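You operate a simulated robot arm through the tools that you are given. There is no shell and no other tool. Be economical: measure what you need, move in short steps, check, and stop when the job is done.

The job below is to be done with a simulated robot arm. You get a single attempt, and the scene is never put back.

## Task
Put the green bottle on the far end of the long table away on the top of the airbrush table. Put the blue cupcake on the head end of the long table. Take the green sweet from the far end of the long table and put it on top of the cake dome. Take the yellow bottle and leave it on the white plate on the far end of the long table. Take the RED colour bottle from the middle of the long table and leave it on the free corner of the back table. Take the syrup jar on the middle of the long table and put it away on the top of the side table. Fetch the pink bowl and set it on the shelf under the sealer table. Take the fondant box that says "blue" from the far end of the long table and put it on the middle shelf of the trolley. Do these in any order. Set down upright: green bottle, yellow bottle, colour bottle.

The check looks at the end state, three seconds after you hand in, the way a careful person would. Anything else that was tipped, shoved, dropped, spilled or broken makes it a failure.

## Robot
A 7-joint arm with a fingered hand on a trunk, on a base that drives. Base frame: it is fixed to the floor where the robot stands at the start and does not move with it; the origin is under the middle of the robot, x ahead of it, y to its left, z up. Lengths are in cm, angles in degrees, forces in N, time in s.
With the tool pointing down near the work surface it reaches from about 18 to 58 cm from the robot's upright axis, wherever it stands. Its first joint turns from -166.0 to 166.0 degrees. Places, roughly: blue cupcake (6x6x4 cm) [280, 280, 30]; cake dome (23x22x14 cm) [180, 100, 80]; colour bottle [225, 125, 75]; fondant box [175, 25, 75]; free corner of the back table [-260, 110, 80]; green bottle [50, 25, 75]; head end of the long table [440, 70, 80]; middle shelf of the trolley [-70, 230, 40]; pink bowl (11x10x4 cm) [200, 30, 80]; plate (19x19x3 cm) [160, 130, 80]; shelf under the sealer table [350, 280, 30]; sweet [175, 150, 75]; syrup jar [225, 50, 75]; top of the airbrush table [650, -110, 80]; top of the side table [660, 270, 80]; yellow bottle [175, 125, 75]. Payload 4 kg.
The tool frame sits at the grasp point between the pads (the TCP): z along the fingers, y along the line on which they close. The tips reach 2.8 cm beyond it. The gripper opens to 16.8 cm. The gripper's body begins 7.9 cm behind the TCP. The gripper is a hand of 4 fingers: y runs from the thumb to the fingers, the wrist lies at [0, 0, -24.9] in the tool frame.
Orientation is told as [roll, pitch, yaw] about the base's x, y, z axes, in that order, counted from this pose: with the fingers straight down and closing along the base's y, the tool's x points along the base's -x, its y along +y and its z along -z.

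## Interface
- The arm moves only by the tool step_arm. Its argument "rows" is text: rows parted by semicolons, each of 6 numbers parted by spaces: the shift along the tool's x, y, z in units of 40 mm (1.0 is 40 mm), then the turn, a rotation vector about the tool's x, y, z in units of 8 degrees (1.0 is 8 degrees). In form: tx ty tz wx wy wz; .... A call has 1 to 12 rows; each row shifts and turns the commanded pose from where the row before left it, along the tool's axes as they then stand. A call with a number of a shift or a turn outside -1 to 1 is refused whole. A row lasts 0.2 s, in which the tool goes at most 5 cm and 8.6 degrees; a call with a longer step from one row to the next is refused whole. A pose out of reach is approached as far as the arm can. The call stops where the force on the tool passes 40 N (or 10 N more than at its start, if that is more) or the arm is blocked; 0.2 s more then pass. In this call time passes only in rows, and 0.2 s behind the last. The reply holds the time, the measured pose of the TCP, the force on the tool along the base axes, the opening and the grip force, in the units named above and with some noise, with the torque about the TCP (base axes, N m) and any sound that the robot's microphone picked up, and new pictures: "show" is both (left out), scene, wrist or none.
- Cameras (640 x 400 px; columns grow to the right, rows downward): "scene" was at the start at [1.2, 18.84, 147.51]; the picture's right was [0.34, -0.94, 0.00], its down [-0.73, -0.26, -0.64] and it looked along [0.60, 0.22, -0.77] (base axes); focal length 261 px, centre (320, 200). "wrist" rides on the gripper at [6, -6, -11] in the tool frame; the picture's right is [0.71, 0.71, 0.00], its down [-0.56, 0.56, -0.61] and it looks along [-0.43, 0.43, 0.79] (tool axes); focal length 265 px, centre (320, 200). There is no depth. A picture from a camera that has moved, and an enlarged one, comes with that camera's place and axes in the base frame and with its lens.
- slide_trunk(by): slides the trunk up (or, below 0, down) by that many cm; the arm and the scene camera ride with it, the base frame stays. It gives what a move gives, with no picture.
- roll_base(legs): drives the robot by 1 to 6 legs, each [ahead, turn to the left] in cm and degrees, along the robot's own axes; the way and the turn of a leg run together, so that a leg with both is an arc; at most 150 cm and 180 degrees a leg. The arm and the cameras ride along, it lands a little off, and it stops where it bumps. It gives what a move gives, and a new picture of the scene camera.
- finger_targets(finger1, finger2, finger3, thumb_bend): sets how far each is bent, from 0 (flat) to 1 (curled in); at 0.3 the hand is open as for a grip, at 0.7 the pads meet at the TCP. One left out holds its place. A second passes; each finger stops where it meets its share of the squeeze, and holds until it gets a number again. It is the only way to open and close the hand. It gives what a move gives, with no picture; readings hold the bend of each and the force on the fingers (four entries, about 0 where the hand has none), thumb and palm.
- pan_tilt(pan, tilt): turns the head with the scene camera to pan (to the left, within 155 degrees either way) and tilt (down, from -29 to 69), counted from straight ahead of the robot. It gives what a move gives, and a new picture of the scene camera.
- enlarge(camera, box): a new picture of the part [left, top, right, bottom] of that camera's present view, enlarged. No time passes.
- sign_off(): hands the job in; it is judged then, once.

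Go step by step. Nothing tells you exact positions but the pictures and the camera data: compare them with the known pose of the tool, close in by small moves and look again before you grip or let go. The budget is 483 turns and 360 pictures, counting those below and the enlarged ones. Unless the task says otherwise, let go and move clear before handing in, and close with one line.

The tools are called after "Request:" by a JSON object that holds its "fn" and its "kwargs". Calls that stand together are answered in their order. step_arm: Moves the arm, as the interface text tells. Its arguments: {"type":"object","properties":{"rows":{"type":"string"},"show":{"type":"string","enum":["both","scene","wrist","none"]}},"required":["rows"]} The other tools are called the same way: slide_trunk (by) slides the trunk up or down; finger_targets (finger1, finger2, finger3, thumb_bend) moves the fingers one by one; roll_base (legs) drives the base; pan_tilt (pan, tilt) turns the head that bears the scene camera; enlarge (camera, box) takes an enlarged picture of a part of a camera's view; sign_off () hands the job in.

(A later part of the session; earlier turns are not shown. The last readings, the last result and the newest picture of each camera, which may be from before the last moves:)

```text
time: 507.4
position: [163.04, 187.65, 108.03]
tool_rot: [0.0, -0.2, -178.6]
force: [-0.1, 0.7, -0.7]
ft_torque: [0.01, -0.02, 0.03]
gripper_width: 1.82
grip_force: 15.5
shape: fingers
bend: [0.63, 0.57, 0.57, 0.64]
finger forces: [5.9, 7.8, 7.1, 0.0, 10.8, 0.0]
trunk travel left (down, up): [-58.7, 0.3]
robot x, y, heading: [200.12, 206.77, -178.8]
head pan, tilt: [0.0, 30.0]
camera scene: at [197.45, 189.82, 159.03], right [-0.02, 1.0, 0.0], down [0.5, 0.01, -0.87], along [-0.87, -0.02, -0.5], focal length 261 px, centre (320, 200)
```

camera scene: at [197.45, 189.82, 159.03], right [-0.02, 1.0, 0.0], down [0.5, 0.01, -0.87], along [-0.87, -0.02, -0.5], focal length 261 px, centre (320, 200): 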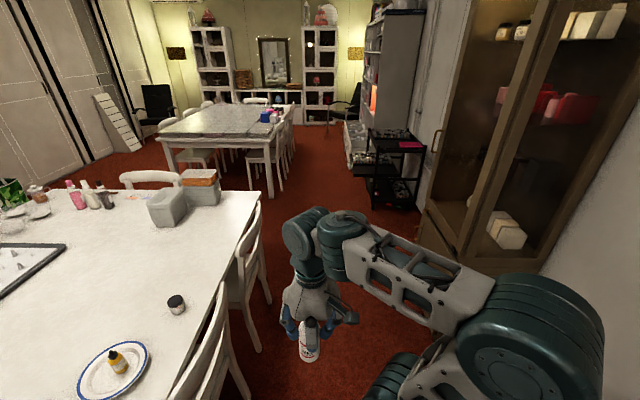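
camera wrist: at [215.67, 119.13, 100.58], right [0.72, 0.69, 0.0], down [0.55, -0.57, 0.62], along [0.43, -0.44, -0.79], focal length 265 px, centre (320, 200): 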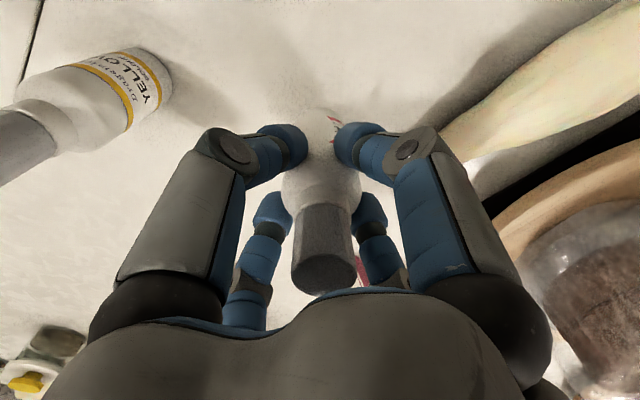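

Request:
{"fn": "roll_base", "kwargs": {"legs": [[0, 3], [150, 0], [40, 0]]}}

Request:
{"fn": "enlarge", "kwargs": {"camera": "scene", "box": [140, 80, 460, 280]}}

```text
time: 517.4
position: [-26.26, 170.91, 108.14]
tool_rot: [0.0, 0.0, -174.9]
force: [-0.5, 0.5, -0.5]
ft_torque: [0.01, -0.02, 0.01]
gripper_width: 1.79
grip_force: 15.6
shape: fingers
bend: [0.63, 0.57, 0.57, 0.64]
finger forces: [5.7, 7.9, 7.0, 0.0, 10.8, 0.0]
trunk travel left (down, up): [-58.7, 0.3]
robot x, y, heading: [9.83, 191.97, -175.4]
head pan, tilt: [0.0, 30.0]
camera scene: at [7.88, 175.28, 159.03], right [-0.08, 1.0, 0.0], down [0.5, 0.04, -0.87], along [-0.86, -0.07, -0.5], focal length 261 px, centre (320, 200)
```

scene: 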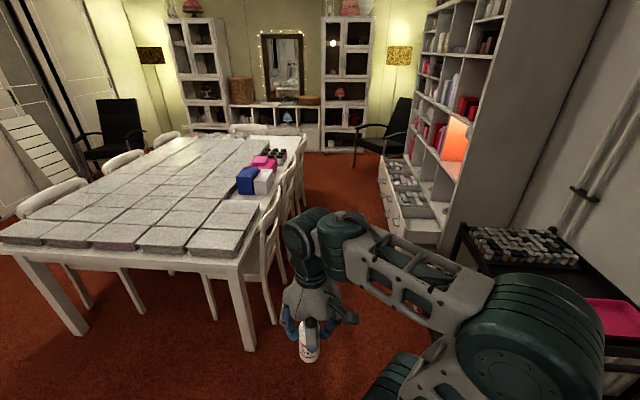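

```text
2.00 times, centred on (300, 180) of scene
camera zoom: at [7.88, 175.28, 159.03], right [-0.08, 1.0, 0.0], down [0.5, 0.04, -0.87], along [-0.86, -0.07, -0.5], focal length 523 px, centre (360, 240)
```

zoom: 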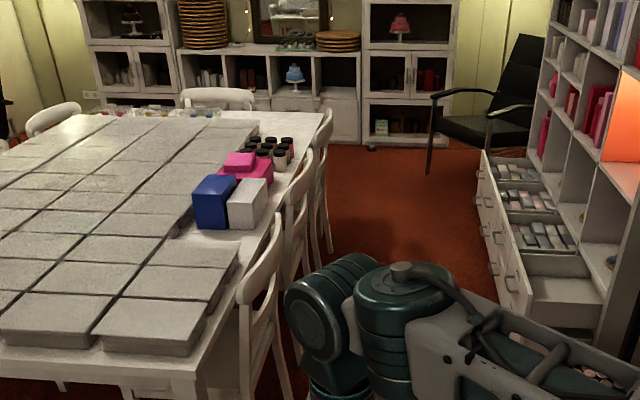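

The free corner is the far corner near (-255, 117). I tuck the elbow by extending the arm forward, then drive along the lane.

Request:
{"fn": "step_arm", "kwargs": {"rows": "-0.9 -0.3 0 0 0 0;-0.9 -0.3 0 0 0 0;-0.9 -0.3 0 0 0 0;-0.9 -0.3 0 0 0 0;-0.9 -0.3 0 0 0 0", "show": "none"}}

Request:
{"fn": "roll_base", "kwargs": {"legs": [[0, -1.8], [134, 0], [70, 0]]}}

```text
time: 518.6
position: [-44.81, 175.22, 107.99]
tool_rot: [0.0, -0.1, -175.0]
force: [-0.7, -0.1, -1.7]
ft_torque: [0.02, 0.01, 0.01]
gripper_width: 1.8
grip_force: 16.1
shape: fingers
bend: [0.63, 0.57, 0.57, 0.64]
finger forces: [5.7, 7.9, 7.0, 0.0, 10.5, 0.0]
trunk travel left (down, up): [-58.7, 0.3]
robot x, y, heading: [9.45, 191.78, -175.2]
head pan, tilt: [0.0, 30.0]
```

```text
time: 529.2
position: [-250.92, 162.77, 108.02]
tool_rot: [0.1, -0.1, -175.3]
force: [0.8, -0.5, -0.4]
ft_torque: [0.04, -0.01, 0.01]
gripper_width: 1.74
grip_force: 15.2
shape: fingers
bend: [0.63, 0.57, 0.57, 0.64]
finger forces: [5.7, 7.9, 7.0, 0.1, 10.5, 0.0]
trunk travel left (down, up): [-58.7, 0.3]
robot x, y, heading: [-196.46, 178.98, -175.9]
head pan, tilt: [0.0, 30.0]
camera scene: at [-198.37, 162.36, 159.03], right [-0.07, 1.0, 0.0], down [0.5, 0.04, -0.87], along [-0.86, -0.06, -0.5], focal length 261 px, centre (320, 200)
```

scene: 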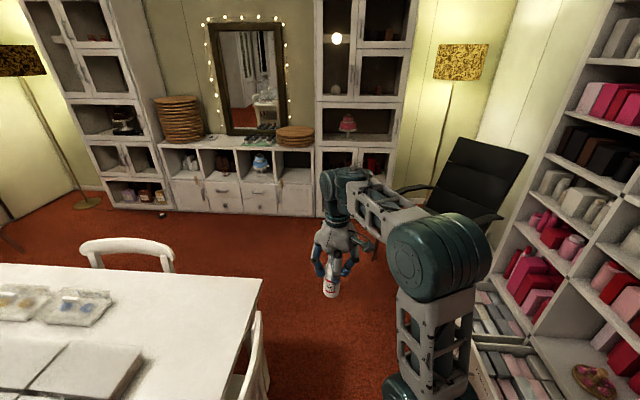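

Request:
{"fn": "roll_base", "kwargs": {"legs": [[66, 0], [0, 86]]}}

Request:
{"fn": "pan_tilt", "kwargs": {"pan": 0, "tilt": 50}}

```text
time: 536.5
position: [-250.62, 118.68, 107.99]
tool_rot: [-0.1, -0.2, -90.4]
force: [-0.3, 0.1, -0.7]
ft_torque: [0.04, -0.01, 0.0]
gripper_width: 1.71
grip_force: 15.6
shape: fingers
bend: [0.63, 0.57, 0.57, 0.64]
finger forces: [5.4, 7.8, 6.9, 0.0, 10.4, 0.0]
trunk travel left (down, up): [-58.7, 0.3]
robot x, y, heading: [-261.87, 174.46, -90.6]
head pan, tilt: [0.0, 30.0]
camera scene: at [-245.71, 170.99, 159.03], right [-1.0, 0.01, 0.0], down [0.01, 0.5, -0.87], along [-0.01, -0.87, -0.5], focal length 261 px, centre (320, 200)
```

scene: 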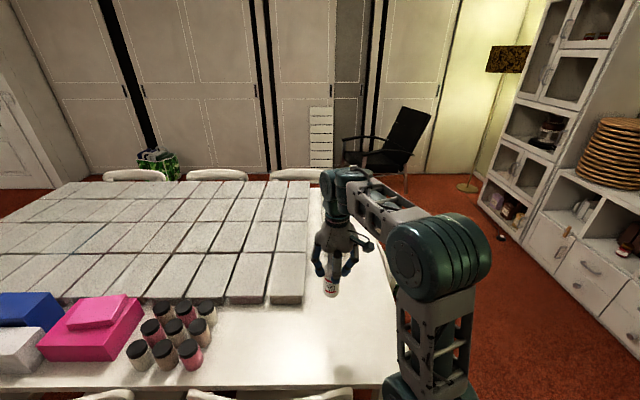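

```text
time: 537.4
position: [-250.64, 118.63, 108.06]
tool_rot: [0.0, -0.1, -90.4]
force: [0.0, 0.0, -1.1]
ft_torque: [0.04, 0.05, -0.03]
gripper_width: 1.72
grip_force: 15.2
shape: fingers
bend: [0.63, 0.57, 0.57, 0.64]
finger forces: [5.4, 7.9, 6.9, 0.0, 10.4, 0.0]
trunk travel left (down, up): [-58.7, 0.3]
robot x, y, heading: [-262.13, 174.58, -91.0]
head pan, tilt: [0.0, 50.0]
camera scene: at [-245.72, 172.32, 156.09], right [-1.0, 0.01, 0.0], down [0.01, 0.77, -0.64], along [-0.01, -0.64, -0.77], focal length 261 px, centre (320, 200)
```

scene: 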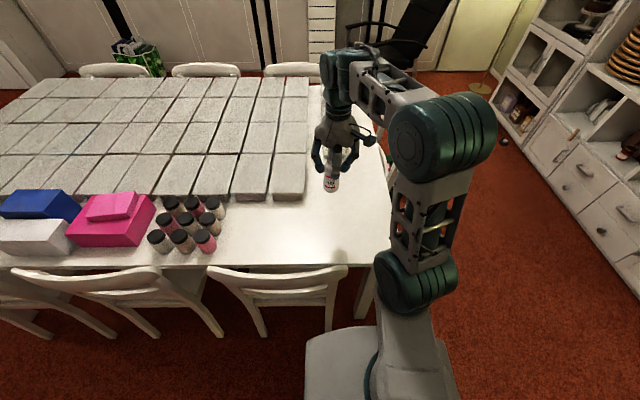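

The spot directly below the hand is free. I lower the bottle.

Request:
{"fn": "step_arm", "kwargs": {"rows": "0 0 0.8 0 0 0;0 0 0.8 0 0 0;0 0 0.8 0 0 0;0 0 0.8 0 0 0;0 0 0.6 0 0 0"}}

```text
time: 538.6
position: [-250.66, 118.69, 92.86]
tool_rot: [0.0, -0.2, -90.4]
force: [0.2, -0.9, -1.9]
ft_torque: [-0.01, 0.02, 0.01]
gripper_width: 1.74
grip_force: 15.0
shape: fingers
bend: [0.63, 0.57, 0.57, 0.64]
finger forces: [5.4, 8.1, 6.9, 0.1, 10.4, 0.1]
trunk travel left (down, up): [-58.7, 0.3]
robot x, y, heading: [-261.67, 174.34, -91.1]
head pan, tilt: [0.0, 50.0]
camera scene: at [-245.71, 172.31, 156.08], right [-1.0, 0.01, 0.0], down [0.01, 0.77, -0.64], along [-0.01, -0.64, -0.77], focal length 261 px, centre (320, 200)
camera wrist: at [-256.56, 124.84, 103.97], right [0.71, 0.7, 0.0], down [0.55, -0.56, 0.62], along [0.43, -0.44, -0.79], focal length 265 px, centre (320, 200)
```

scene: 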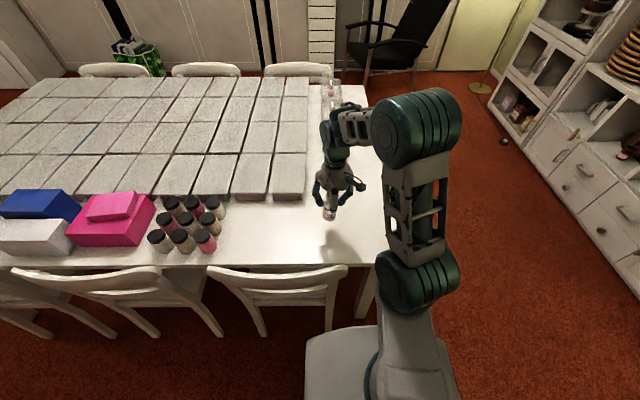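
wrist: 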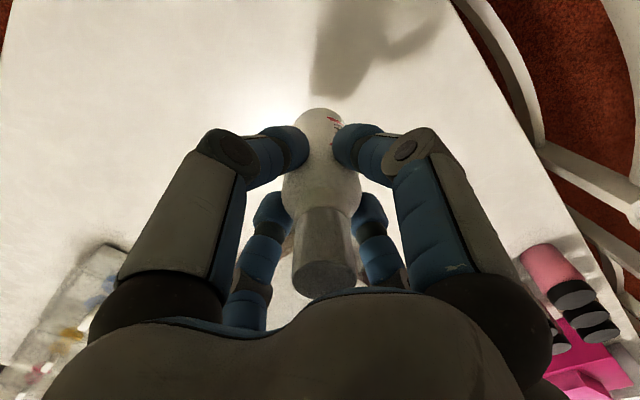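

Request:
{"fn": "step_arm", "kwargs": {"rows": "0 0 0.15 0 0 0;0 0 0.15 0 0 0;0 0 0.1 0 0 0", "show": "none"}}

Request:
{"fn": "step_arm", "kwargs": {"rows": "0 0 0.1 0 0 0;0 0 0.1 0 0 0", "show": "none"}}

Request:
{"fn": "step_arm", "kwargs": {"rows": "0 0 0.08 0 0 0;0 0 0.08 0 0 0", "show": "none"}}

```text
time: 539.4
position: [-250.7, 118.74, 91.24]
tool_rot: [-0.1, -0.1, -90.4]
force: [0.0, 0.9, -1.5]
ft_torque: [-0.05, 0.0, 0.01]
gripper_width: 1.71
grip_force: 15.1
shape: fingers
bend: [0.63, 0.57, 0.57, 0.64]
finger forces: [5.4, 7.9, 7.0, 0.0, 10.3, 0.0]
trunk travel left (down, up): [-58.7, 0.3]
robot x, y, heading: [-261.8, 174.52, -90.8]
head pan, tilt: [0.0, 50.0]
```

```text
time: 540.0
position: [-250.6, 118.69, 90.44]
tool_rot: [0.0, -0.1, -90.4]
force: [-0.5, 1.0, -1.0]
ft_torque: [0.01, -0.01, -0.01]
gripper_width: 1.71
grip_force: 15.6
shape: fingers
bend: [0.63, 0.57, 0.57, 0.64]
finger forces: [5.4, 8.0, 6.9, 0.0, 10.2, 0.0]
trunk travel left (down, up): [-58.7, 0.3]
robot x, y, heading: [-262.09, 174.61, -90.9]
head pan, tilt: [0.0, 50.0]
```

```text
time: 540.6
position: [-250.44, 118.58, 89.67]
tool_rot: [0.1, -0.1, -90.4]
force: [0.3, -0.1, -1.4]
ft_torque: [0.02, 0.04, 0.01]
gripper_width: 1.73
grip_force: 15.4
shape: fingers
bend: [0.63, 0.57, 0.57, 0.64]
finger forces: [5.5, 8.1, 7.0, 0.0, 10.4, 0.1]
trunk travel left (down, up): [-58.7, 0.3]
robot x, y, heading: [-261.99, 174.24, -90.9]
head pan, tilt: [0.0, 50.0]
```

Request:
{"fn": "step_arm", "kwargs": {"rows": "0 0 0.08 0 0 0", "show": "none"}}

Request:
{"fn": "step_arm", "kwargs": {"rows": "0 0 0.08 0 0 0", "show": "none"}}

Request:
{"fn": "step_arm", "kwargs": {"rows": "0 0 0.08 0 0 0", "show": "none"}}

Request:
{"fn": "step_arm", "kwargs": {"rows": "0 0 0.08 0 0 0", "show": "wrist"}}

```text
time: 541.0
position: [-250.54, 118.78, 89.38]
tool_rot: [0.1, -0.1, -90.4]
force: [-0.2, 0.1, -1.1]
ft_torque: [0.01, 0.01, 0.02]
gripper_width: 1.72
grip_force: 15.3
shape: fingers
bend: [0.63, 0.57, 0.57, 0.64]
finger forces: [5.4, 8.0, 7.0, 0.1, 10.2, 0.1]
trunk travel left (down, up): [-58.7, 0.3]
robot x, y, heading: [-261.97, 174.24, -90.8]
head pan, tilt: [0.0, 50.0]
```

```text
time: 541.4
position: [-250.62, 118.65, 89.11]
tool_rot: [0.0, -0.1, -90.4]
force: [-0.3, -0.2, -1.0]
ft_torque: [0.02, -0.01, 0.0]
gripper_width: 1.7
grip_force: 15.0
shape: fingers
bend: [0.63, 0.57, 0.57, 0.64]
finger forces: [5.4, 8.0, 6.9, 0.0, 10.4, 0.1]
trunk travel left (down, up): [-58.7, 0.3]
robot x, y, heading: [-262.15, 174.49, -90.8]
head pan, tilt: [0.0, 50.0]
```

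```text
time: 541.8
position: [-250.6, 118.7, 88.79]
tool_rot: [0.0, -0.1, -90.4]
force: [0.5, 0.0, -1.0]
ft_torque: [0.01, -0.01, 0.01]
gripper_width: 1.72
grip_force: 15.0
shape: fingers
bend: [0.63, 0.57, 0.57, 0.64]
finger forces: [5.4, 8.0, 7.0, 0.0, 10.2, 0.0]
trunk travel left (down, up): [-58.7, 0.3]
robot x, y, heading: [-262.16, 174.27, -90.7]
head pan, tilt: [0.0, 50.0]
```

```text
time: 542.2
position: [-250.63, 118.7, 88.47]
tool_rot: [0.0, -0.1, -90.5]
force: [-0.6, 0.5, -1.0]
ft_torque: [0.02, 0.02, -0.02]
gripper_width: 1.7
grip_force: 15.5
shape: fingers
bend: [0.63, 0.57, 0.57, 0.64]
finger forces: [5.3, 8.1, 6.9, 0.1, 10.3, 0.0]
trunk travel left (down, up): [-58.7, 0.3]
robot x, y, heading: [-261.76, 174.6, -91.1]
head pan, tilt: [0.0, 50.0]
camera wrist: at [-256.59, 124.81, 99.58], right [0.71, 0.7, 0.0], down [0.55, -0.56, 0.62], along [0.43, -0.44, -0.79], focal length 265 px, centre (320, 200)
```

wrist: 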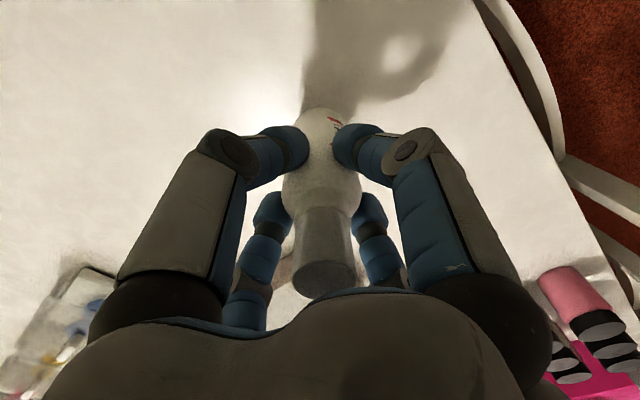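

Request:
{"fn": "step_arm", "kwargs": {"rows": "0 0 0.1 0 0 0;0 0 0.1 0 0 0;0 0 0.1 0 0 0", "show": "none"}}

Request:
{"fn": "step_arm", "kwargs": {"rows": "0 0 0.08 0 0 0;0 0 0.08 0 0 0", "show": "none"}}

Request:
{"fn": "step_arm", "kwargs": {"rows": "0 0 0.08 0 0 0", "show": "none"}}

Request:
{"fn": "step_arm", "kwargs": {"rows": "0 0 0.08 0 0 0", "show": "none"}}

```text
time: 543.0
position: [-250.64, 118.63, 87.25]
tool_rot: [0.0, -0.1, -90.3]
force: [-0.3, -0.2, -1.5]
ft_torque: [-0.02, 0.03, -0.01]
gripper_width: 1.71
grip_force: 15.6
shape: fingers
bend: [0.63, 0.57, 0.57, 0.64]
finger forces: [5.4, 8.0, 6.9, 0.1, 10.2, 0.0]
trunk travel left (down, up): [-58.7, 0.3]
robot x, y, heading: [-262.17, 174.49, -90.3]
head pan, tilt: [0.0, 50.0]
```

```text
time: 543.6
position: [-250.6, 118.59, 86.74]
tool_rot: [0.0, 0.0, -90.4]
force: [-0.8, -0.3, -2.2]
ft_torque: [-0.04, 0.02, 0.01]
gripper_width: 1.71
grip_force: 15.5
shape: fingers
bend: [0.63, 0.57, 0.57, 0.64]
finger forces: [5.3, 8.0, 6.8, 0.0, 10.4, 0.0]
trunk travel left (down, up): [-58.7, 0.3]
robot x, y, heading: [-261.86, 174.53, -90.6]
head pan, tilt: [0.0, 50.0]
```

```text
time: 544.0
position: [-250.63, 118.59, 86.29]
tool_rot: [0.0, -0.1, -90.4]
force: [-0.7, 0.0, -1.0]
ft_torque: [0.02, 0.01, 0.01]
gripper_width: 1.69
grip_force: 15.1
shape: fingers
bend: [0.63, 0.57, 0.57, 0.64]
finger forces: [5.4, 8.0, 6.8, 0.1, 10.2, 0.1]
trunk travel left (down, up): [-58.7, 0.3]
robot x, y, heading: [-261.58, 174.14, -91.1]
head pan, tilt: [0.0, 50.0]
```

```text
time: 544.4
position: [-250.64, 118.56, 86.14]
tool_rot: [0.0, -0.2, -90.4]
force: [0.2, -0.1, 7.0]
ft_torque: [-0.05, 0.02, 0.03]
gripper_width: 1.66
grip_force: 17.0
shape: fingers
bend: [0.63, 0.57, 0.57, 0.64]
finger forces: [6.2, 8.2, 7.5, 0.0, 11.0, 0.1]
trunk travel left (down, up): [-58.7, 0.3]
robot x, y, heading: [-261.68, 174.34, -90.7]
head pan, tilt: [0.0, 50.0]
```

Contact. I release and lift straight up past the cap.

Request:
{"fn": "finger_targets", "kwargs": {"finger1": 0.47, "finger2": 0.47, "finger3": 0.47, "thumb_bend": 0.47}}

Request:
{"fn": "step_arm", "kwargs": {"rows": "0 0 -0.4 0 0 0;0 0 -0.8 0 0 0;0 0 -0.8 0 0 0;0 0 -0.8 0 0 0;0 0 -0.8 0 0 0;0 0 -0.8 0 0 0"}}

```text
time: 545.4
position: [-250.59, 118.67, 86.07]
tool_rot: [0.0, -0.1, -90.4]
force: [-0.3, 0.1, 0.0]
ft_torque: [-0.02, 0.05, -0.01]
gripper_width: 6.6
grip_force: 0.1
shape: fingers
bend: [0.47, 0.47, 0.47, 0.47]
finger forces: [0.1, 0.1, 0.0, 0.1, 0.0, 0.0]
trunk travel left (down, up): [-58.7, 0.3]
robot x, y, heading: [-261.82, 174.27, -91.0]
head pan, tilt: [0.0, 50.0]
```

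```text
time: 546.8
position: [-250.72, 118.63, 103.67]
tool_rot: [0.1, -0.1, -90.4]
force: [-0.4, -0.5, 0.4]
ft_torque: [-0.01, -0.02, -0.02]
gripper_width: 6.59
grip_force: 0.0
shape: fingers
bend: [0.47, 0.47, 0.47, 0.47]
finger forces: [0.0, 0.1, 0.0, 0.0, 0.0, 0.0]
trunk travel left (down, up): [-58.7, 0.3]
robot x, y, heading: [-262.26, 174.19, -90.7]
head pan, tilt: [0.0, 50.0]
camera scene: at [-245.72, 172.36, 156.08], right [-1.0, 0.01, 0.0], down [0.01, 0.77, -0.64], along [-0.01, -0.64, -0.77], focal length 261 px, centre (320, 200)
camera wrist: at [-256.58, 124.71, 114.66], right [0.71, 0.7, 0.0], down [0.55, -0.56, 0.62], along [0.43, -0.44, -0.79], focal length 265 px, centre (320, 200)
```

scene: 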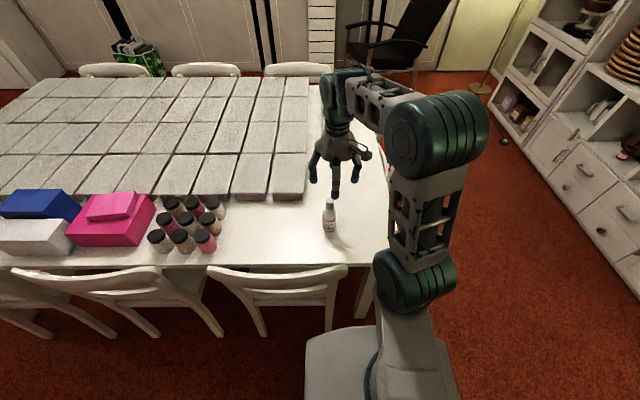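
wrist: 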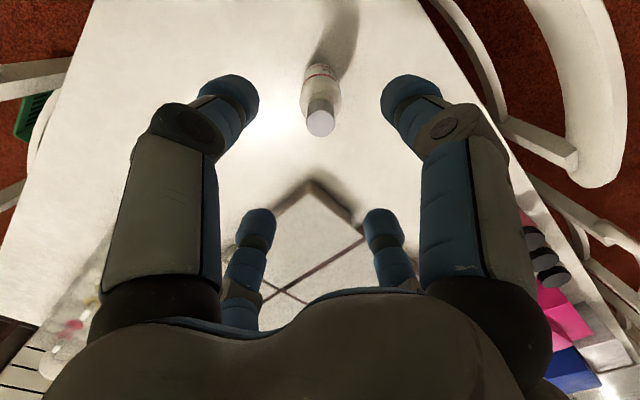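

Red bottle is in place, upright. I drive back and look at the trolley on the way.

Request:
{"fn": "roll_base", "kwargs": {"legs": [[0, 91.5], [150, 0], [60, 0]]}}

Request:
{"fn": "pan_tilt", "kwargs": {"pan": 90, "tilt": 40}}

```text
time: 561.1
position: [5.05, 183.03, 103.52]
tool_rot: [0.0, 0.0, -0.9]
force: [-0.8, -0.6, 0.6]
ft_torque: [0.0, -0.02, 0.01]
gripper_width: 6.61
grip_force: 0.0
shape: fingers
bend: [0.47, 0.47, 0.47, 0.47]
finger forces: [0.0, 0.0, 0.0, 0.1, 0.1, 0.0]
trunk travel left (down, up): [-58.7, 0.3]
robot x, y, heading: [-50.85, 172.28, -1.4]
head pan, tilt: [0.0, 50.0]
camera scene: at [-48.79, 188.34, 156.08], right [-0.02, -1.0, 0.0], down [-0.77, 0.02, -0.64], along [0.64, -0.01, -0.77], focal length 261 px, centre (320, 200)
```

scene: 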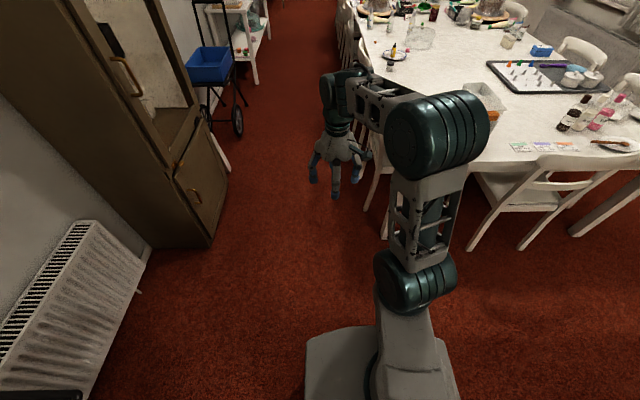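

```text
time: 562.7
position: [4.99, 183.1, 103.47]
tool_rot: [0.1, -0.1, -0.9]
force: [0.0, 0.9, -0.3]
ft_torque: [0.01, -0.02, 0.01]
gripper_width: 6.58
grip_force: 0.1
shape: fingers
bend: [0.47, 0.47, 0.47, 0.47]
finger forces: [0.0, 0.0, 0.1, 0.0, 0.0, 0.1]
trunk travel left (down, up): [-58.7, 0.3]
robot x, y, heading: [-50.83, 172.15, -1.2]
head pan, tilt: [90.0, 40.0]
camera scene: at [-56.33, 197.01, 157.5], right [1.0, -0.02, 0.0], down [-0.02, -0.64, -0.77], along [0.02, 0.77, -0.64], focal length 261 px, centre (320, 200)
```

scene: 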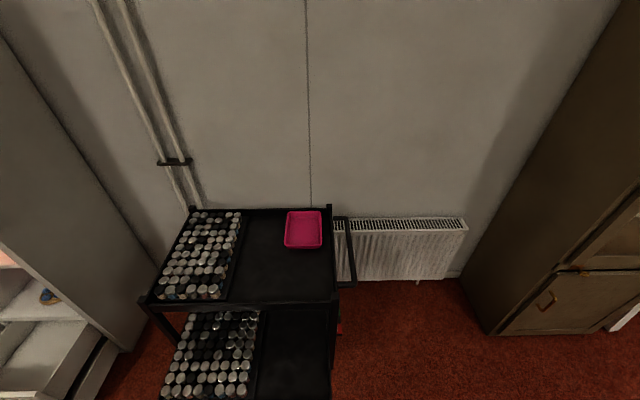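

The trolley's middle shelf has free space on its right, around x≈-64. Now I drive round to the right aisle for the blue box.

Request:
{"fn": "roll_base", "kwargs": {"legs": [[22, 0], [0, -88.5], [150, 0], [80, 0], [0, 90], [112, 0]]}}

Request:
{"fn": "roll_base", "kwargs": {"legs": [[114, 0], [0, 90]]}}

```text
time: 588.3
position: [137.44, -46.52, 103.6]
tool_rot: [0.0, -0.2, 0.4]
force: [-0.1, -0.5, 0.9]
ft_torque: [0.0, -0.02, 0.05]
gripper_width: 6.59
grip_force: 0.1
shape: fingers
bend: [0.47, 0.47, 0.47, 0.47]
finger forces: [0.0, 0.0, 0.1, 0.0, 0.0, 0.0]
trunk travel left (down, up): [-58.7, 0.3]
robot x, y, heading: [82.12, -58.78, -0.2]
head pan, tilt: [90.0, 40.0]
camera scene: at [75.82, -33.92, 157.5], right [1.0, 0.0, 0.0], down [0.0, -0.64, -0.77], along [0.0, 0.77, -0.64], focal length 261 px, centre (320, 200)
```

scene: 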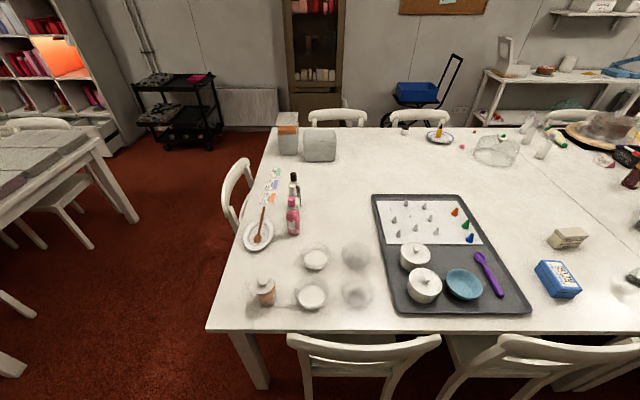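

```text
time: 597.9
position: [181.62, -2.5, 103.62]
tool_rot: [0.0, -0.1, 91.6]
force: [-0.3, 0.7, -0.3]
ft_torque: [0.0, 0.02, 0.0]
gripper_width: 6.61
grip_force: 0.0
shape: fingers
bend: [0.47, 0.47, 0.47, 0.47]
finger forces: [0.1, 0.1, 0.0, 0.1, 0.0, 0.0]
trunk travel left (down, up): [-58.7, 0.3]
robot x, y, heading: [195.01, -57.77, 91.2]
head pan, tilt: [90.0, 40.0]
camera scene: at [170.28, -64.54, 157.5], right [-0.02, 1.0, 0.0], down [0.64, 0.01, -0.77], along [-0.77, -0.02, -0.64], focal length 261 px, centre (320, 200)
```

scene: 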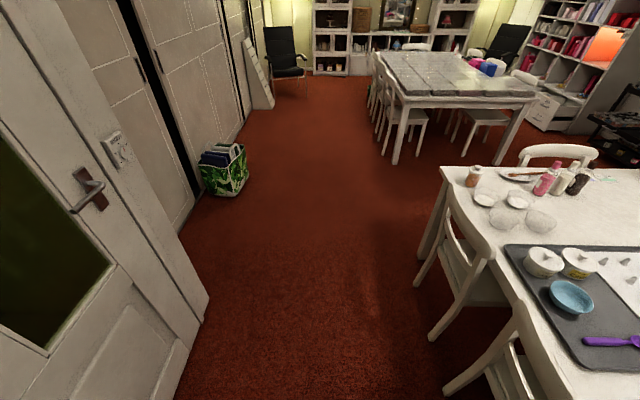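

Request:
{"fn": "roll_base", "kwargs": {"legs": [[0, -7], [24, 0], [0, 6], [7, 0]]}}

Request:
{"fn": "pan_tilt", "kwargs": {"pan": 5, "tilt": 60}}

```text
time: 601.4
position: [185.1, 28.68, 103.48]
tool_rot: [0.0, -0.1, 90.5]
force: [0.2, 0.4, 1.4]
ft_torque: [-0.04, -0.01, 0.01]
gripper_width: 6.62
grip_force: 0.0
shape: fingers
bend: [0.47, 0.47, 0.47, 0.47]
finger forces: [0.0, 0.0, 0.1, 0.0, 0.0, 0.0]
trunk travel left (down, up): [-58.7, 0.3]
robot x, y, heading: [197.16, -27.11, 90.0]
head pan, tilt: [90.0, 40.0]
camera scene: at [172.61, -33.01, 157.5], right [0.0, 1.0, 0.0], down [0.64, 0.0, -0.77], along [-0.77, 0.0, -0.64], focal length 261 px, centre (320, 200)
```

scene: 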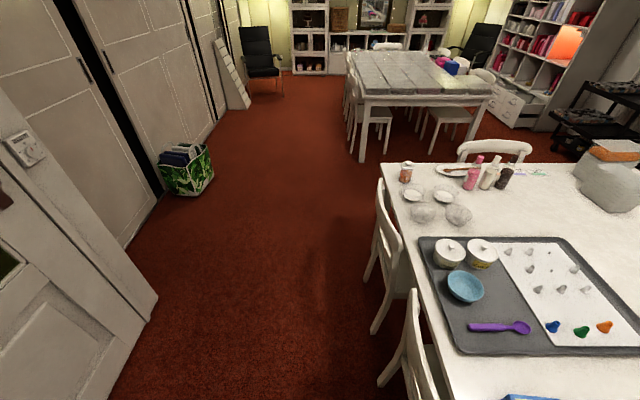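

```text
time: 603.0
position: [185.24, 28.55, 103.56]
tool_rot: [0.0, -0.2, 90.5]
force: [-0.3, -0.7, -0.1]
ft_torque: [0.02, -0.04, -0.01]
gripper_width: 6.62
grip_force: 0.1
shape: fingers
bend: [0.47, 0.47, 0.47, 0.47]
finger forces: [0.1, 0.1, 0.0, 0.1, 0.0, 0.1]
trunk travel left (down, up): [-58.7, 0.3]
robot x, y, heading: [197.58, -27.25, 90.0]
head pan, tilt: [5.0, 60.0]
camera scene: at [180.53, -26.49, 154.83], right [1.0, 0.09, 0.0], down [0.08, -0.86, -0.5], along [-0.04, 0.5, -0.87], focal length 261 px, centre (320, 200)
```

scene: 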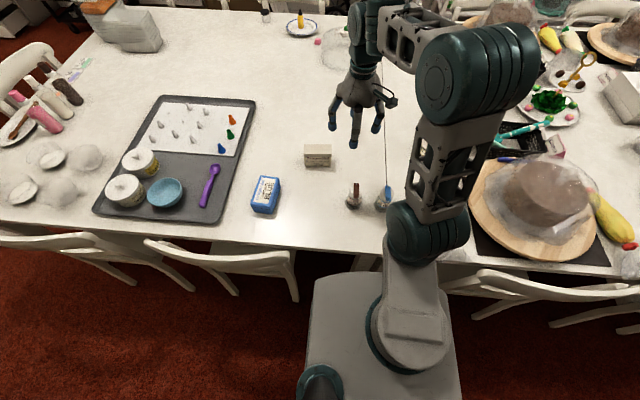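

Request:
{"fn": "finger_targets", "kwargs": {"finger1": 0.4, "finger2": 0.4, "finger3": 0.4, "thumb_bend": 0.4}}

Request:
{"fn": "step_arm", "kwargs": {"rows": "0.34 0.83 0 0 0 0;0.34 0.83 0 0 0 0;0.34 0.83 0.2 0 0 0;0.34 0.83 0.2 0 0 0;0.34 0.83 0.2 0 0 0;0.34 0.83 0.2 0 0 0;0.34 0.83 0.2 0 0 0;0.34 0.83 0.2 0 0 0"}}

```text
time: 604.0
position: [185.19, 28.55, 103.51]
tool_rot: [-0.1, -0.2, 90.5]
force: [0.3, 0.5, 0.4]
ft_torque: [-0.01, -0.03, -0.02]
gripper_width: 8.71
grip_force: 0.1
shape: fingers
bend: [0.4, 0.4, 0.4, 0.4]
finger forces: [0.0, 0.0, 0.1, 0.0, 0.0, 0.1]
trunk travel left (down, up): [-58.7, 0.3]
robot x, y, heading: [197.73, -27.29, 90.2]
head pan, tilt: [5.0, 60.0]
```

```text
time: 605.8
position: [158.37, 17.39, 98.42]
tool_rot: [0.1, -0.2, 90.5]
force: [0.0, 0.3, 0.8]
ft_torque: [0.02, 0.01, 0.01]
gripper_width: 8.73
grip_force: 0.1
shape: fingers
bend: [0.4, 0.4, 0.4, 0.4]
finger forces: [0.0, 0.1, 0.1, 0.0, 0.0, 0.0]
trunk travel left (down, up): [-58.7, 0.3]
robot x, y, heading: [197.29, -27.34, 90.0]
head pan, tilt: [5.0, 60.0]
camera scene: at [180.43, -26.52, 154.81], right [1.0, 0.09, 0.0], down [0.08, -0.86, -0.5], along [-0.04, 0.5, -0.87], focal length 261 px, centre (320, 200)
camera wrist: at [164.45, 11.4, 109.59], right [-0.7, -0.71, 0.0], down [-0.56, 0.55, 0.62], along [-0.44, 0.43, -0.79], focal length 265 px, centre (320, 200)
```

scene: 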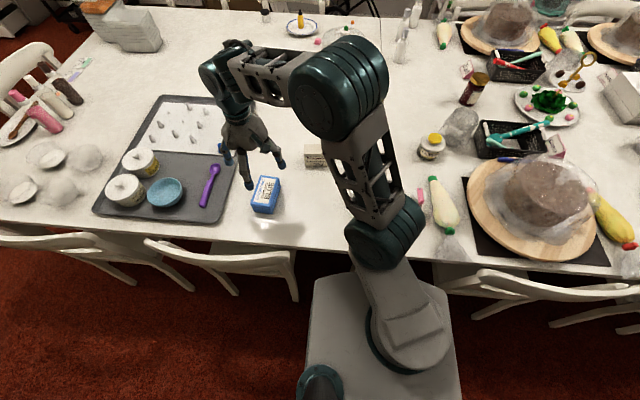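
wrist: 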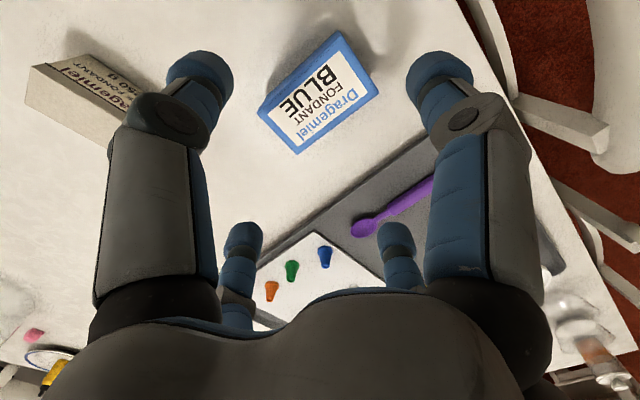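

The box is centred at (158.1, 18.0), long side along y. I test folding the front and rear fingers fully so I can pinch with thumb and opposite finger.

Request:
{"fn": "finger_targets", "kwargs": {"finger1": 1.0, "finger3": 1.0}}

Request:
{"fn": "enlarge", "kwargs": {"camera": "wrist", "box": [0, 0, 640, 400]}}

Request:
{"fn": "enlarge", "kwargs": {"camera": "scene", "box": [190, 110, 318, 190]}}

```text
time: 606.8
position: [158.31, 17.46, 98.47]
tool_rot: [0.0, -0.1, 90.5]
force: [-1.0, 0.1, -0.8]
ft_torque: [0.04, -0.02, -0.03]
gripper_width: 5.83
grip_force: 0.0
shape: fingers
bend: [0.73, 0.4, 0.73, 0.4]
finger forces: [0.0, 0.0, 0.0, 0.0, 0.1, 0.0]
trunk travel left (down, up): [-58.7, 0.3]
robot x, y, heading: [197.65, -26.53, 90.1]
head pan, tilt: [5.0, 60.0]
```

```text
1.00 times, centred on (320, 200) of wrist (not enlarged: the box is as wide or as high as the picture)
camera zoom: at [164.57, 11.47, 109.62], right [-0.7, -0.71, 0.0], down [-0.56, 0.55, 0.62], along [-0.44, 0.43, -0.79], focal length 265 px, centre (320, 200)
```

zoom: 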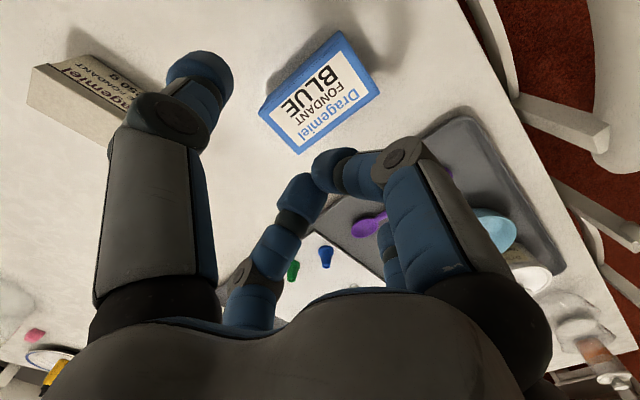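

```text
5.00 times, centred on (254, 150) of scene
camera zoom: at [180.51, -26.49, 154.82], right [1.0, 0.09, 0.0], down [0.08, -0.86, -0.5], along [-0.04, 0.5, -0.87], focal length 1307 px, centre (650, 450)
```

zoom: 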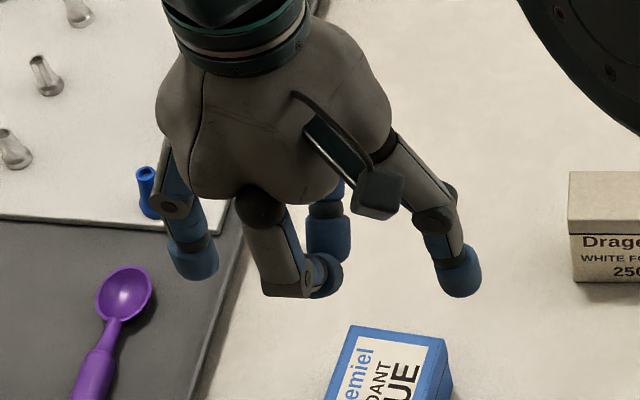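

Folding makes them meet in the middle, so instead I use a 30° tilt with a wide near finger, pinching the box by thumb and opposite finger.

Request:
{"fn": "finger_targets", "kwargs": {"finger1": 0.4, "finger2": 0.47, "finger3": 0.2, "thumb_bend": 0.47}}

Request:
{"fn": "step_arm", "kwargs": {"rows": "0 0 0 0 -0.94 0;0 0 0 0 -0.94 0;0 0 0 0 -0.94 0;0 0 0 0 -0.94 0;0 0 0 0 0 0.66;0.75 0 0.4 0 0 0;0.42 0 0.73 0 0 0"}}

```text
time: 607.8
position: [158.45, 17.37, 98.6]
tool_rot: [0.0, -0.2, 90.4]
force: [0.0, 0.4, 0.4]
ft_torque: [0.02, -0.03, 0.0]
gripper_width: 7.76
grip_force: 0.1
shape: fingers
bend: [0.4, 0.47, 0.2, 0.47]
finger forces: [0.0, 0.1, 0.1, 0.0, 0.1, 0.0]
trunk travel left (down, up): [-58.7, 0.3]
robot x, y, heading: [197.49, -27.41, 90.1]
head pan, tilt: [5.0, 60.0]
```

```text
time: 609.4
position: [158.37, 15.75, 92.38]
tool_rot: [3.1, -30.1, 84.4]
force: [0.1, 1.0, 0.0]
ft_torque: [0.02, -0.01, 0.02]
gripper_width: 7.79
grip_force: 0.0
shape: fingers
bend: [0.4, 0.47, 0.2, 0.47]
finger forces: [0.0, 0.0, 0.0, 0.1, 0.1, 0.0]
trunk travel left (down, up): [-58.7, 0.3]
robot x, y, heading: [197.56, -27.31, 90.1]
head pan, tilt: [5.0, 60.0]
camera scene: at [180.47, -26.49, 154.82], right [1.0, 0.09, 0.0], down [0.08, -0.86, -0.5], along [-0.04, 0.5, -0.87], focal length 261 px, centre (320, 200)
camera wrist: at [164.04, 4.68, 98.7], right [-0.76, -0.56, -0.32], down [-0.51, 0.21, 0.84], along [-0.4, 0.8, -0.44], focal length 265 px, centre (320, 200)
```

scene: 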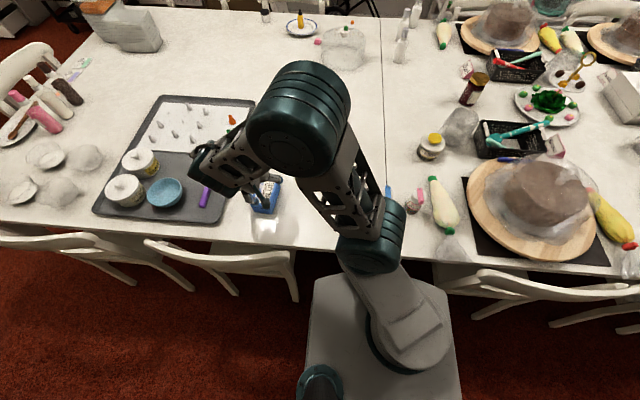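
wrist: 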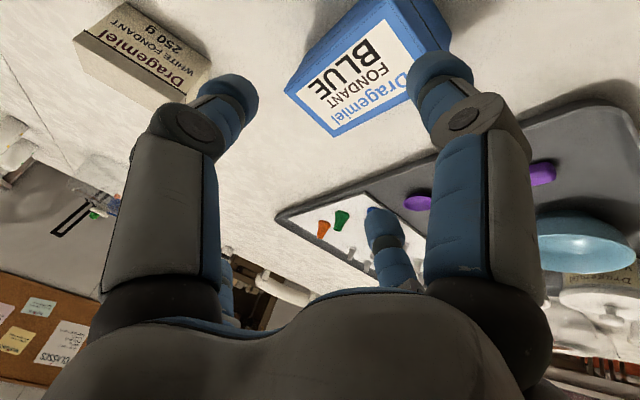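

Request:
{"fn": "step_arm", "kwargs": {"rows": "0.42 0 0.73 0 0 0;0.42 0 0.73 0 0 0;0.35 0 0.61 0 0 0", "show": "wrist"}}

```text
time: 610.2
position: [157.99, 15.9, 83.1]
tool_rot: [3.1, -30.1, 84.3]
force: [0.2, -0.3, -0.5]
ft_torque: [0.0, -0.02, -0.01]
gripper_width: 7.76
grip_force: 0.1
shape: fingers
bend: [0.4, 0.47, 0.2, 0.47]
finger forces: [0.1, 0.0, 0.0, 0.0, 0.0, 0.1]
trunk travel left (down, up): [-58.7, 0.3]
robot x, y, heading: [197.17, -27.2, 90.0]
head pan, tilt: [5.0, 60.0]
camera wrist: at [163.59, 4.77, 89.29], right [-0.76, -0.56, -0.32], down [-0.51, 0.21, 0.84], along [-0.4, 0.8, -0.44], focal length 265 px, centre (320, 200)
```

wrist: 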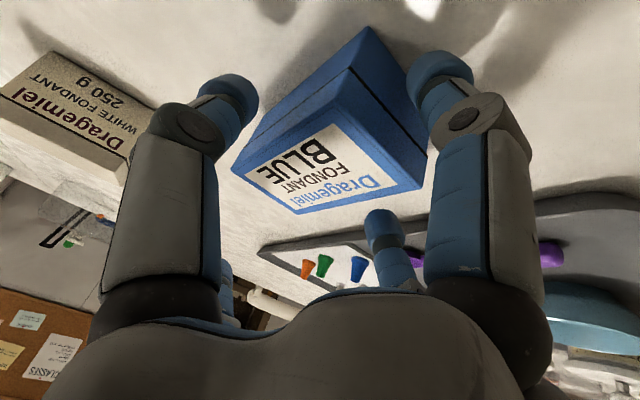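

Request:
{"fn": "step_arm", "kwargs": {"rows": "0.1 0 0.17 0 0 0", "show": "none"}}

Request:
{"fn": "finger_targets", "kwargs": {"finger2": 0.7, "thumb_bend": 0.7}}

Request:
{"fn": "enlarge", "kwargs": {"camera": "wrist", "box": [0, 0, 640, 400]}}

```text
time: 610.6
position: [157.84, 15.8, 82.11]
tool_rot: [3.1, -30.1, 84.4]
force: [-0.1, 0.2, 0.2]
ft_torque: [-0.01, -0.02, 0.01]
gripper_width: 7.78
grip_force: 0.0
shape: fingers
bend: [0.4, 0.47, 0.2, 0.47]
finger forces: [0.0, 0.0, 0.0, 0.0, 0.1, 0.0]
trunk travel left (down, up): [-58.7, 0.3]
robot x, y, heading: [197.51, -27.23, 90.0]
head pan, tilt: [5.0, 60.0]
```

```text
time: 611.6
position: [157.96, 15.68, 82.24]
tool_rot: [3.1, -30.1, 84.5]
force: [-0.1, 0.8, 0.5]
ft_torque: [0.02, 0.1, -0.01]
gripper_width: 6.14
grip_force: 11.8
shape: fingers
bend: [0.4, 0.49, 0.2, 0.63]
finger forces: [0.0, 11.7, 0.1, 0.0, 11.3, 0.0]
trunk travel left (down, up): [-58.7, 0.3]
robot x, y, heading: [197.77, -27.2, 90.0]
head pan, tilt: [5.0, 60.0]
```

```text
1.00 times, centred on (320, 200) of wrist (not enlarged: the box is as wide or as high as the picture)
camera zoom: at [163.52, 4.75, 88.49], right [-0.76, -0.56, -0.32], down [-0.51, 0.21, 0.84], along [-0.4, 0.8, -0.44], focal length 265 px, centre (320, 200)
```

zoom: 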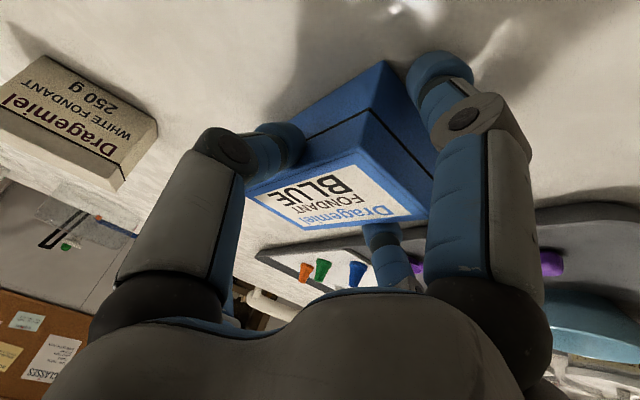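

Pinched firmly. I lift and check that it hangs level.

Request:
{"fn": "step_arm", "kwargs": {"rows": "-0.2 0 -0.35 0 0 0;-0.4 0 -0.69 0 0 0;-0.4 0 -0.69 0 0 0"}}

```text
time: 612.4
position: [158.38, 15.56, 90.11]
tool_rot: [3.0, -30.0, 84.5]
force: [0.1, 1.1, -3.4]
ft_torque: [-0.02, -0.04, -0.02]
gripper_width: 6.14
grip_force: 11.1
shape: fingers
bend: [0.4, 0.49, 0.2, 0.63]
finger forces: [0.0, 11.7, 0.0, 0.0, 11.4, 0.0]
trunk travel left (down, up): [-58.7, 0.3]
robot x, y, heading: [197.25, -27.24, 90.1]
head pan, tilt: [5.0, 60.0]
camera scene: at [180.53, -26.5, 154.82], right [1.0, 0.09, 0.0], down [0.08, -0.86, -0.5], along [-0.04, 0.5, -0.87], focal length 261 px, centre (320, 200)
camera wrist: at [163.99, 4.49, 96.35], right [-0.76, -0.56, -0.32], down [-0.51, 0.21, 0.84], along [-0.4, 0.8, -0.44], focal length 265 px, centre (320, 200)
```

scene: 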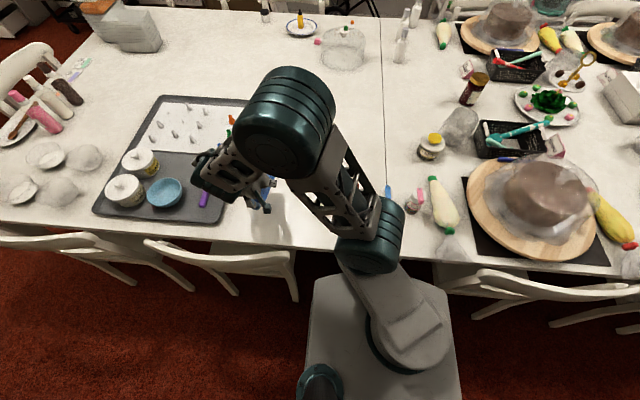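
wrist: 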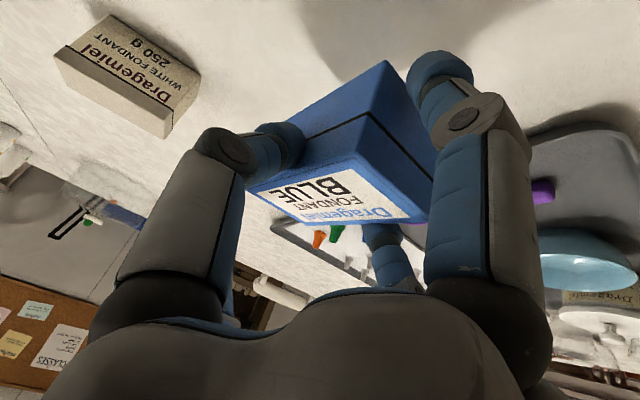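

Held level. I raise it, tuck the arm in, and back out.

Request:
{"fn": "step_arm", "kwargs": {"rows": "-0.4 0 -0.69 0 0 0;-0.4 -0.5 -0.69 0 0 0;-0.4 -0.5 -0.69 0 0 0;-0.4 -0.5 -0.69 0 0 0;0 -0.9 0 0 0 0;0 -0.9 0 0 0 0;0 -0.9 0 0 0 0", "show": "none"}}

Request:
{"fn": "roll_base", "kwargs": {"legs": [[-31, 0], [0, 90], [120, 0], [106, 0], [0, -90]]}}

```text
time: 614.0
position: [175.91, 14.45, 101.91]
tool_rot: [3.1, -30.0, 84.1]
force: [0.6, 0.2, -3.1]
ft_torque: [-0.06, 0.02, 0.01]
gripper_width: 6.13
grip_force: 11.9
shape: fingers
bend: [0.4, 0.49, 0.2, 0.63]
finger forces: [0.0, 11.5, 0.0, 0.0, 11.6, 0.0]
trunk travel left (down, up): [-58.7, 0.3]
robot x, y, heading: [197.34, -26.88, 90.2]
head pan, tilt: [5.0, 60.0]
```

```text
time: 634.5
position: [-50.01, -16.57, 102.03]
tool_rot: [3.1, -29.9, 83.6]
force: [-0.4, -0.3, -2.4]
ft_torque: [-0.04, -0.05, 0.02]
gripper_width: 6.11
grip_force: 11.4
shape: fingers
bend: [0.4, 0.49, 0.2, 0.63]
finger forces: [0.0, 11.1, 0.0, 0.0, 11.0, 0.1]
trunk travel left (down, up): [-58.7, 0.3]
robot x, y, heading: [-28.39, -58.6, 89.4]
head pan, tilt: [5.0, 60.0]
camera scene: at [-45.6, -57.55, 154.82], right [1.0, 0.07, 0.0], down [0.06, -0.86, -0.5], along [-0.04, 0.5, -0.87], focal length 261 px, centre (320, 200)
```

scene: 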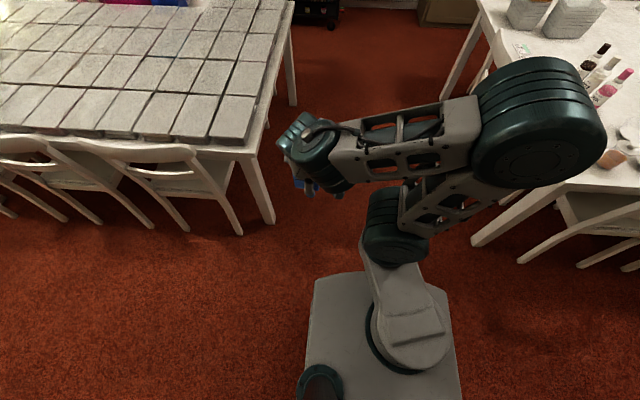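

Request:
{"fn": "roll_base", "kwargs": {"legs": [[140, 0], [80, 0]]}}

Request:
{"fn": "pan_tilt", "kwargs": {"pan": 15, "tilt": 40}}

```text
time: 645.3
position: [-42.98, 203.58, 102.0]
tool_rot: [3.1, -30.1, 82.0]
force: [0.1, -0.6, -2.9]
ft_torque: [-0.07, 0.0, 0.02]
gripper_width: 6.12
grip_force: 11.2
shape: fingers
bend: [0.4, 0.49, 0.2, 0.63]
finger forces: [0.0, 11.2, 0.0, 0.0, 11.0, 0.0]
trunk travel left (down, up): [-58.7, 0.3]
robot x, y, heading: [-22.9, 161.04, 87.7]
head pan, tilt: [5.0, 60.0]
camera scene: at [-39.61, 162.49, 154.82], right [1.0, 0.05, 0.0], down [0.04, -0.87, -0.5], along [-0.02, 0.5, -0.87], focal length 261 px, centre (320, 200)
```

scene: 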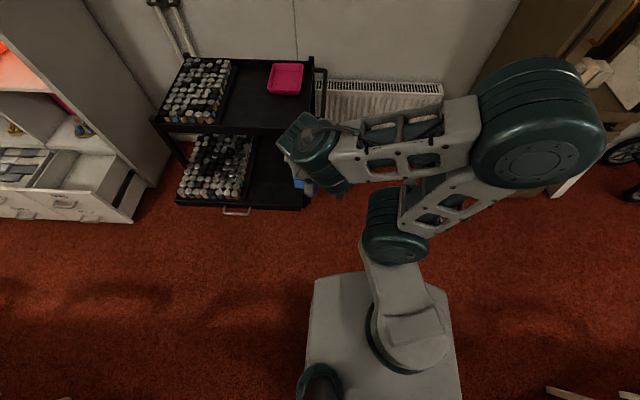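

```text
time: 646.2
position: [-42.97, 203.42, 102.08]
tool_rot: [3.1, -30.0, 82.1]
force: [-0.2, 1.2, -2.2]
ft_torque: [-0.07, -0.03, 0.0]
gripper_width: 6.15
grip_force: 10.8
shape: fingers
bend: [0.4, 0.49, 0.2, 0.63]
finger forces: [0.0, 11.2, 0.0, 0.0, 11.0, 0.1]
trunk travel left (down, up): [-58.7, 0.3]
robot x, y, heading: [-22.51, 160.9, 87.7]
head pan, tilt: [15.0, 40.0]
camera scene: at [-41.16, 164.09, 157.49], right [0.98, 0.22, 0.0], down [0.14, -0.63, -0.77], along [-0.17, 0.75, -0.64], focal length 261 px, centre (320, 200)
```

scene: 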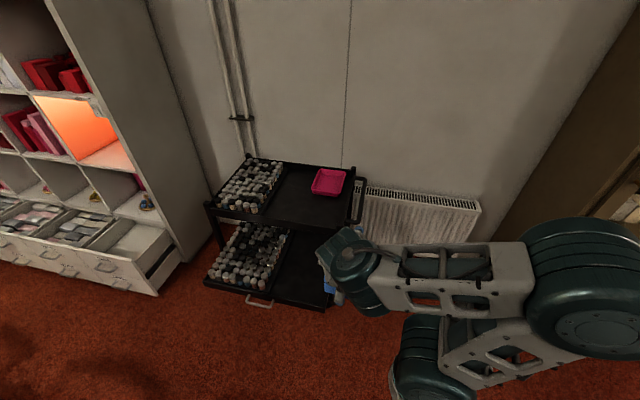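

The trolley's lower tier sticks out in front of the top one, so I can set the box down from above. I shift left and closer.

Request:
{"fn": "roll_base", "kwargs": {"legs": [[0, 35], [27, 0], [0, -33]]}}

Request:
{"fn": "pan_tilt", "kwargs": {"pan": 5, "tilt": 55}}

Request:
{"fn": "finger_targets", "kwargs": {"finger3": 0.4}}

```text
time: 651.4
position: [-58.65, 225.83, 101.94]
tool_rot: [3.1, -29.9, 83.6]
force: [-0.3, 0.5, -1.8]
ft_torque: [-0.03, -0.07, -0.01]
gripper_width: 6.12
grip_force: 11.2
shape: fingers
bend: [0.4, 0.49, 0.2, 0.63]
finger forces: [0.0, 11.0, 0.1, 0.0, 10.8, 0.0]
trunk travel left (down, up): [-58.7, 0.3]
robot x, y, heading: [-37.39, 184.39, 89.3]
head pan, tilt: [15.0, 40.0]
camera scene: at [-55.88, 186.47, 157.5], right [0.97, 0.25, 0.0], down [0.16, -0.62, -0.77], along [-0.19, 0.74, -0.64], focal length 261 px, centre (320, 200)
```

scene: 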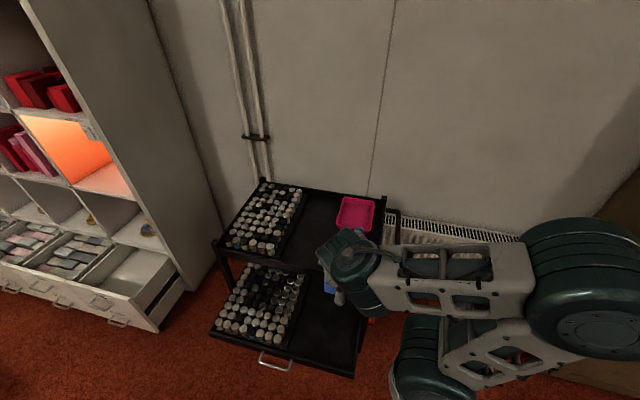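

```text
time: 652.1
position: [-58.65, 225.89, 101.86]
tool_rot: [3.0, -29.9, 83.5]
force: [-0.2, 0.8, -2.3]
ft_torque: [-0.08, 0.01, 0.03]
gripper_width: 6.12
grip_force: 10.7
shape: fingers
bend: [0.4, 0.49, 0.2, 0.63]
finger forces: [0.1, 11.0, 0.1, 0.0, 10.9, 0.1]
trunk travel left (down, up): [-58.7, 0.3]
robot x, y, heading: [-37.35, 184.08, 89.2]
head pan, tilt: [5.0, 55.0]
camera scene: at [-54.35, 185.41, 155.43], right [1.0, 0.07, 0.0], down [0.06, -0.82, -0.57], along [-0.04, 0.57, -0.82], focal length 261 px, centre (320, 200)
```

scene: 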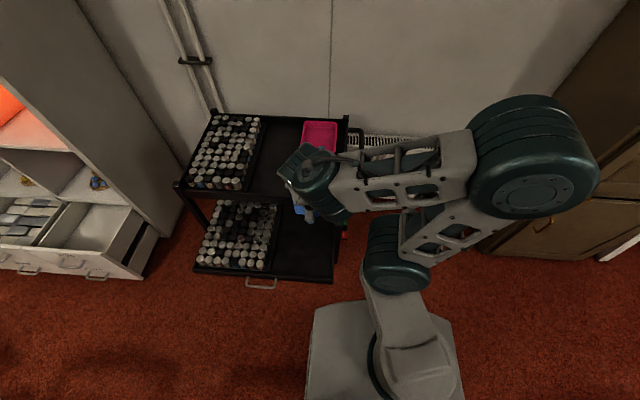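

```text
time: 653.1
position: [-58.71, 225.73, 101.89]
tool_rot: [3.0, -30.0, 83.6]
force: [-0.6, 0.2, -3.1]
ft_torque: [-0.09, -0.05, -0.04]
gripper_width: 6.13
grip_force: 10.8
shape: fingers
bend: [0.4, 0.49, 0.4, 0.63]
finger forces: [0.0, 11.1, 0.0, 0.0, 10.9, 0.0]
trunk travel left (down, up): [-58.7, 0.3]
robot x, y, heading: [-37.91, 184.24, 89.2]
head pan, tilt: [5.0, 55.0]
```

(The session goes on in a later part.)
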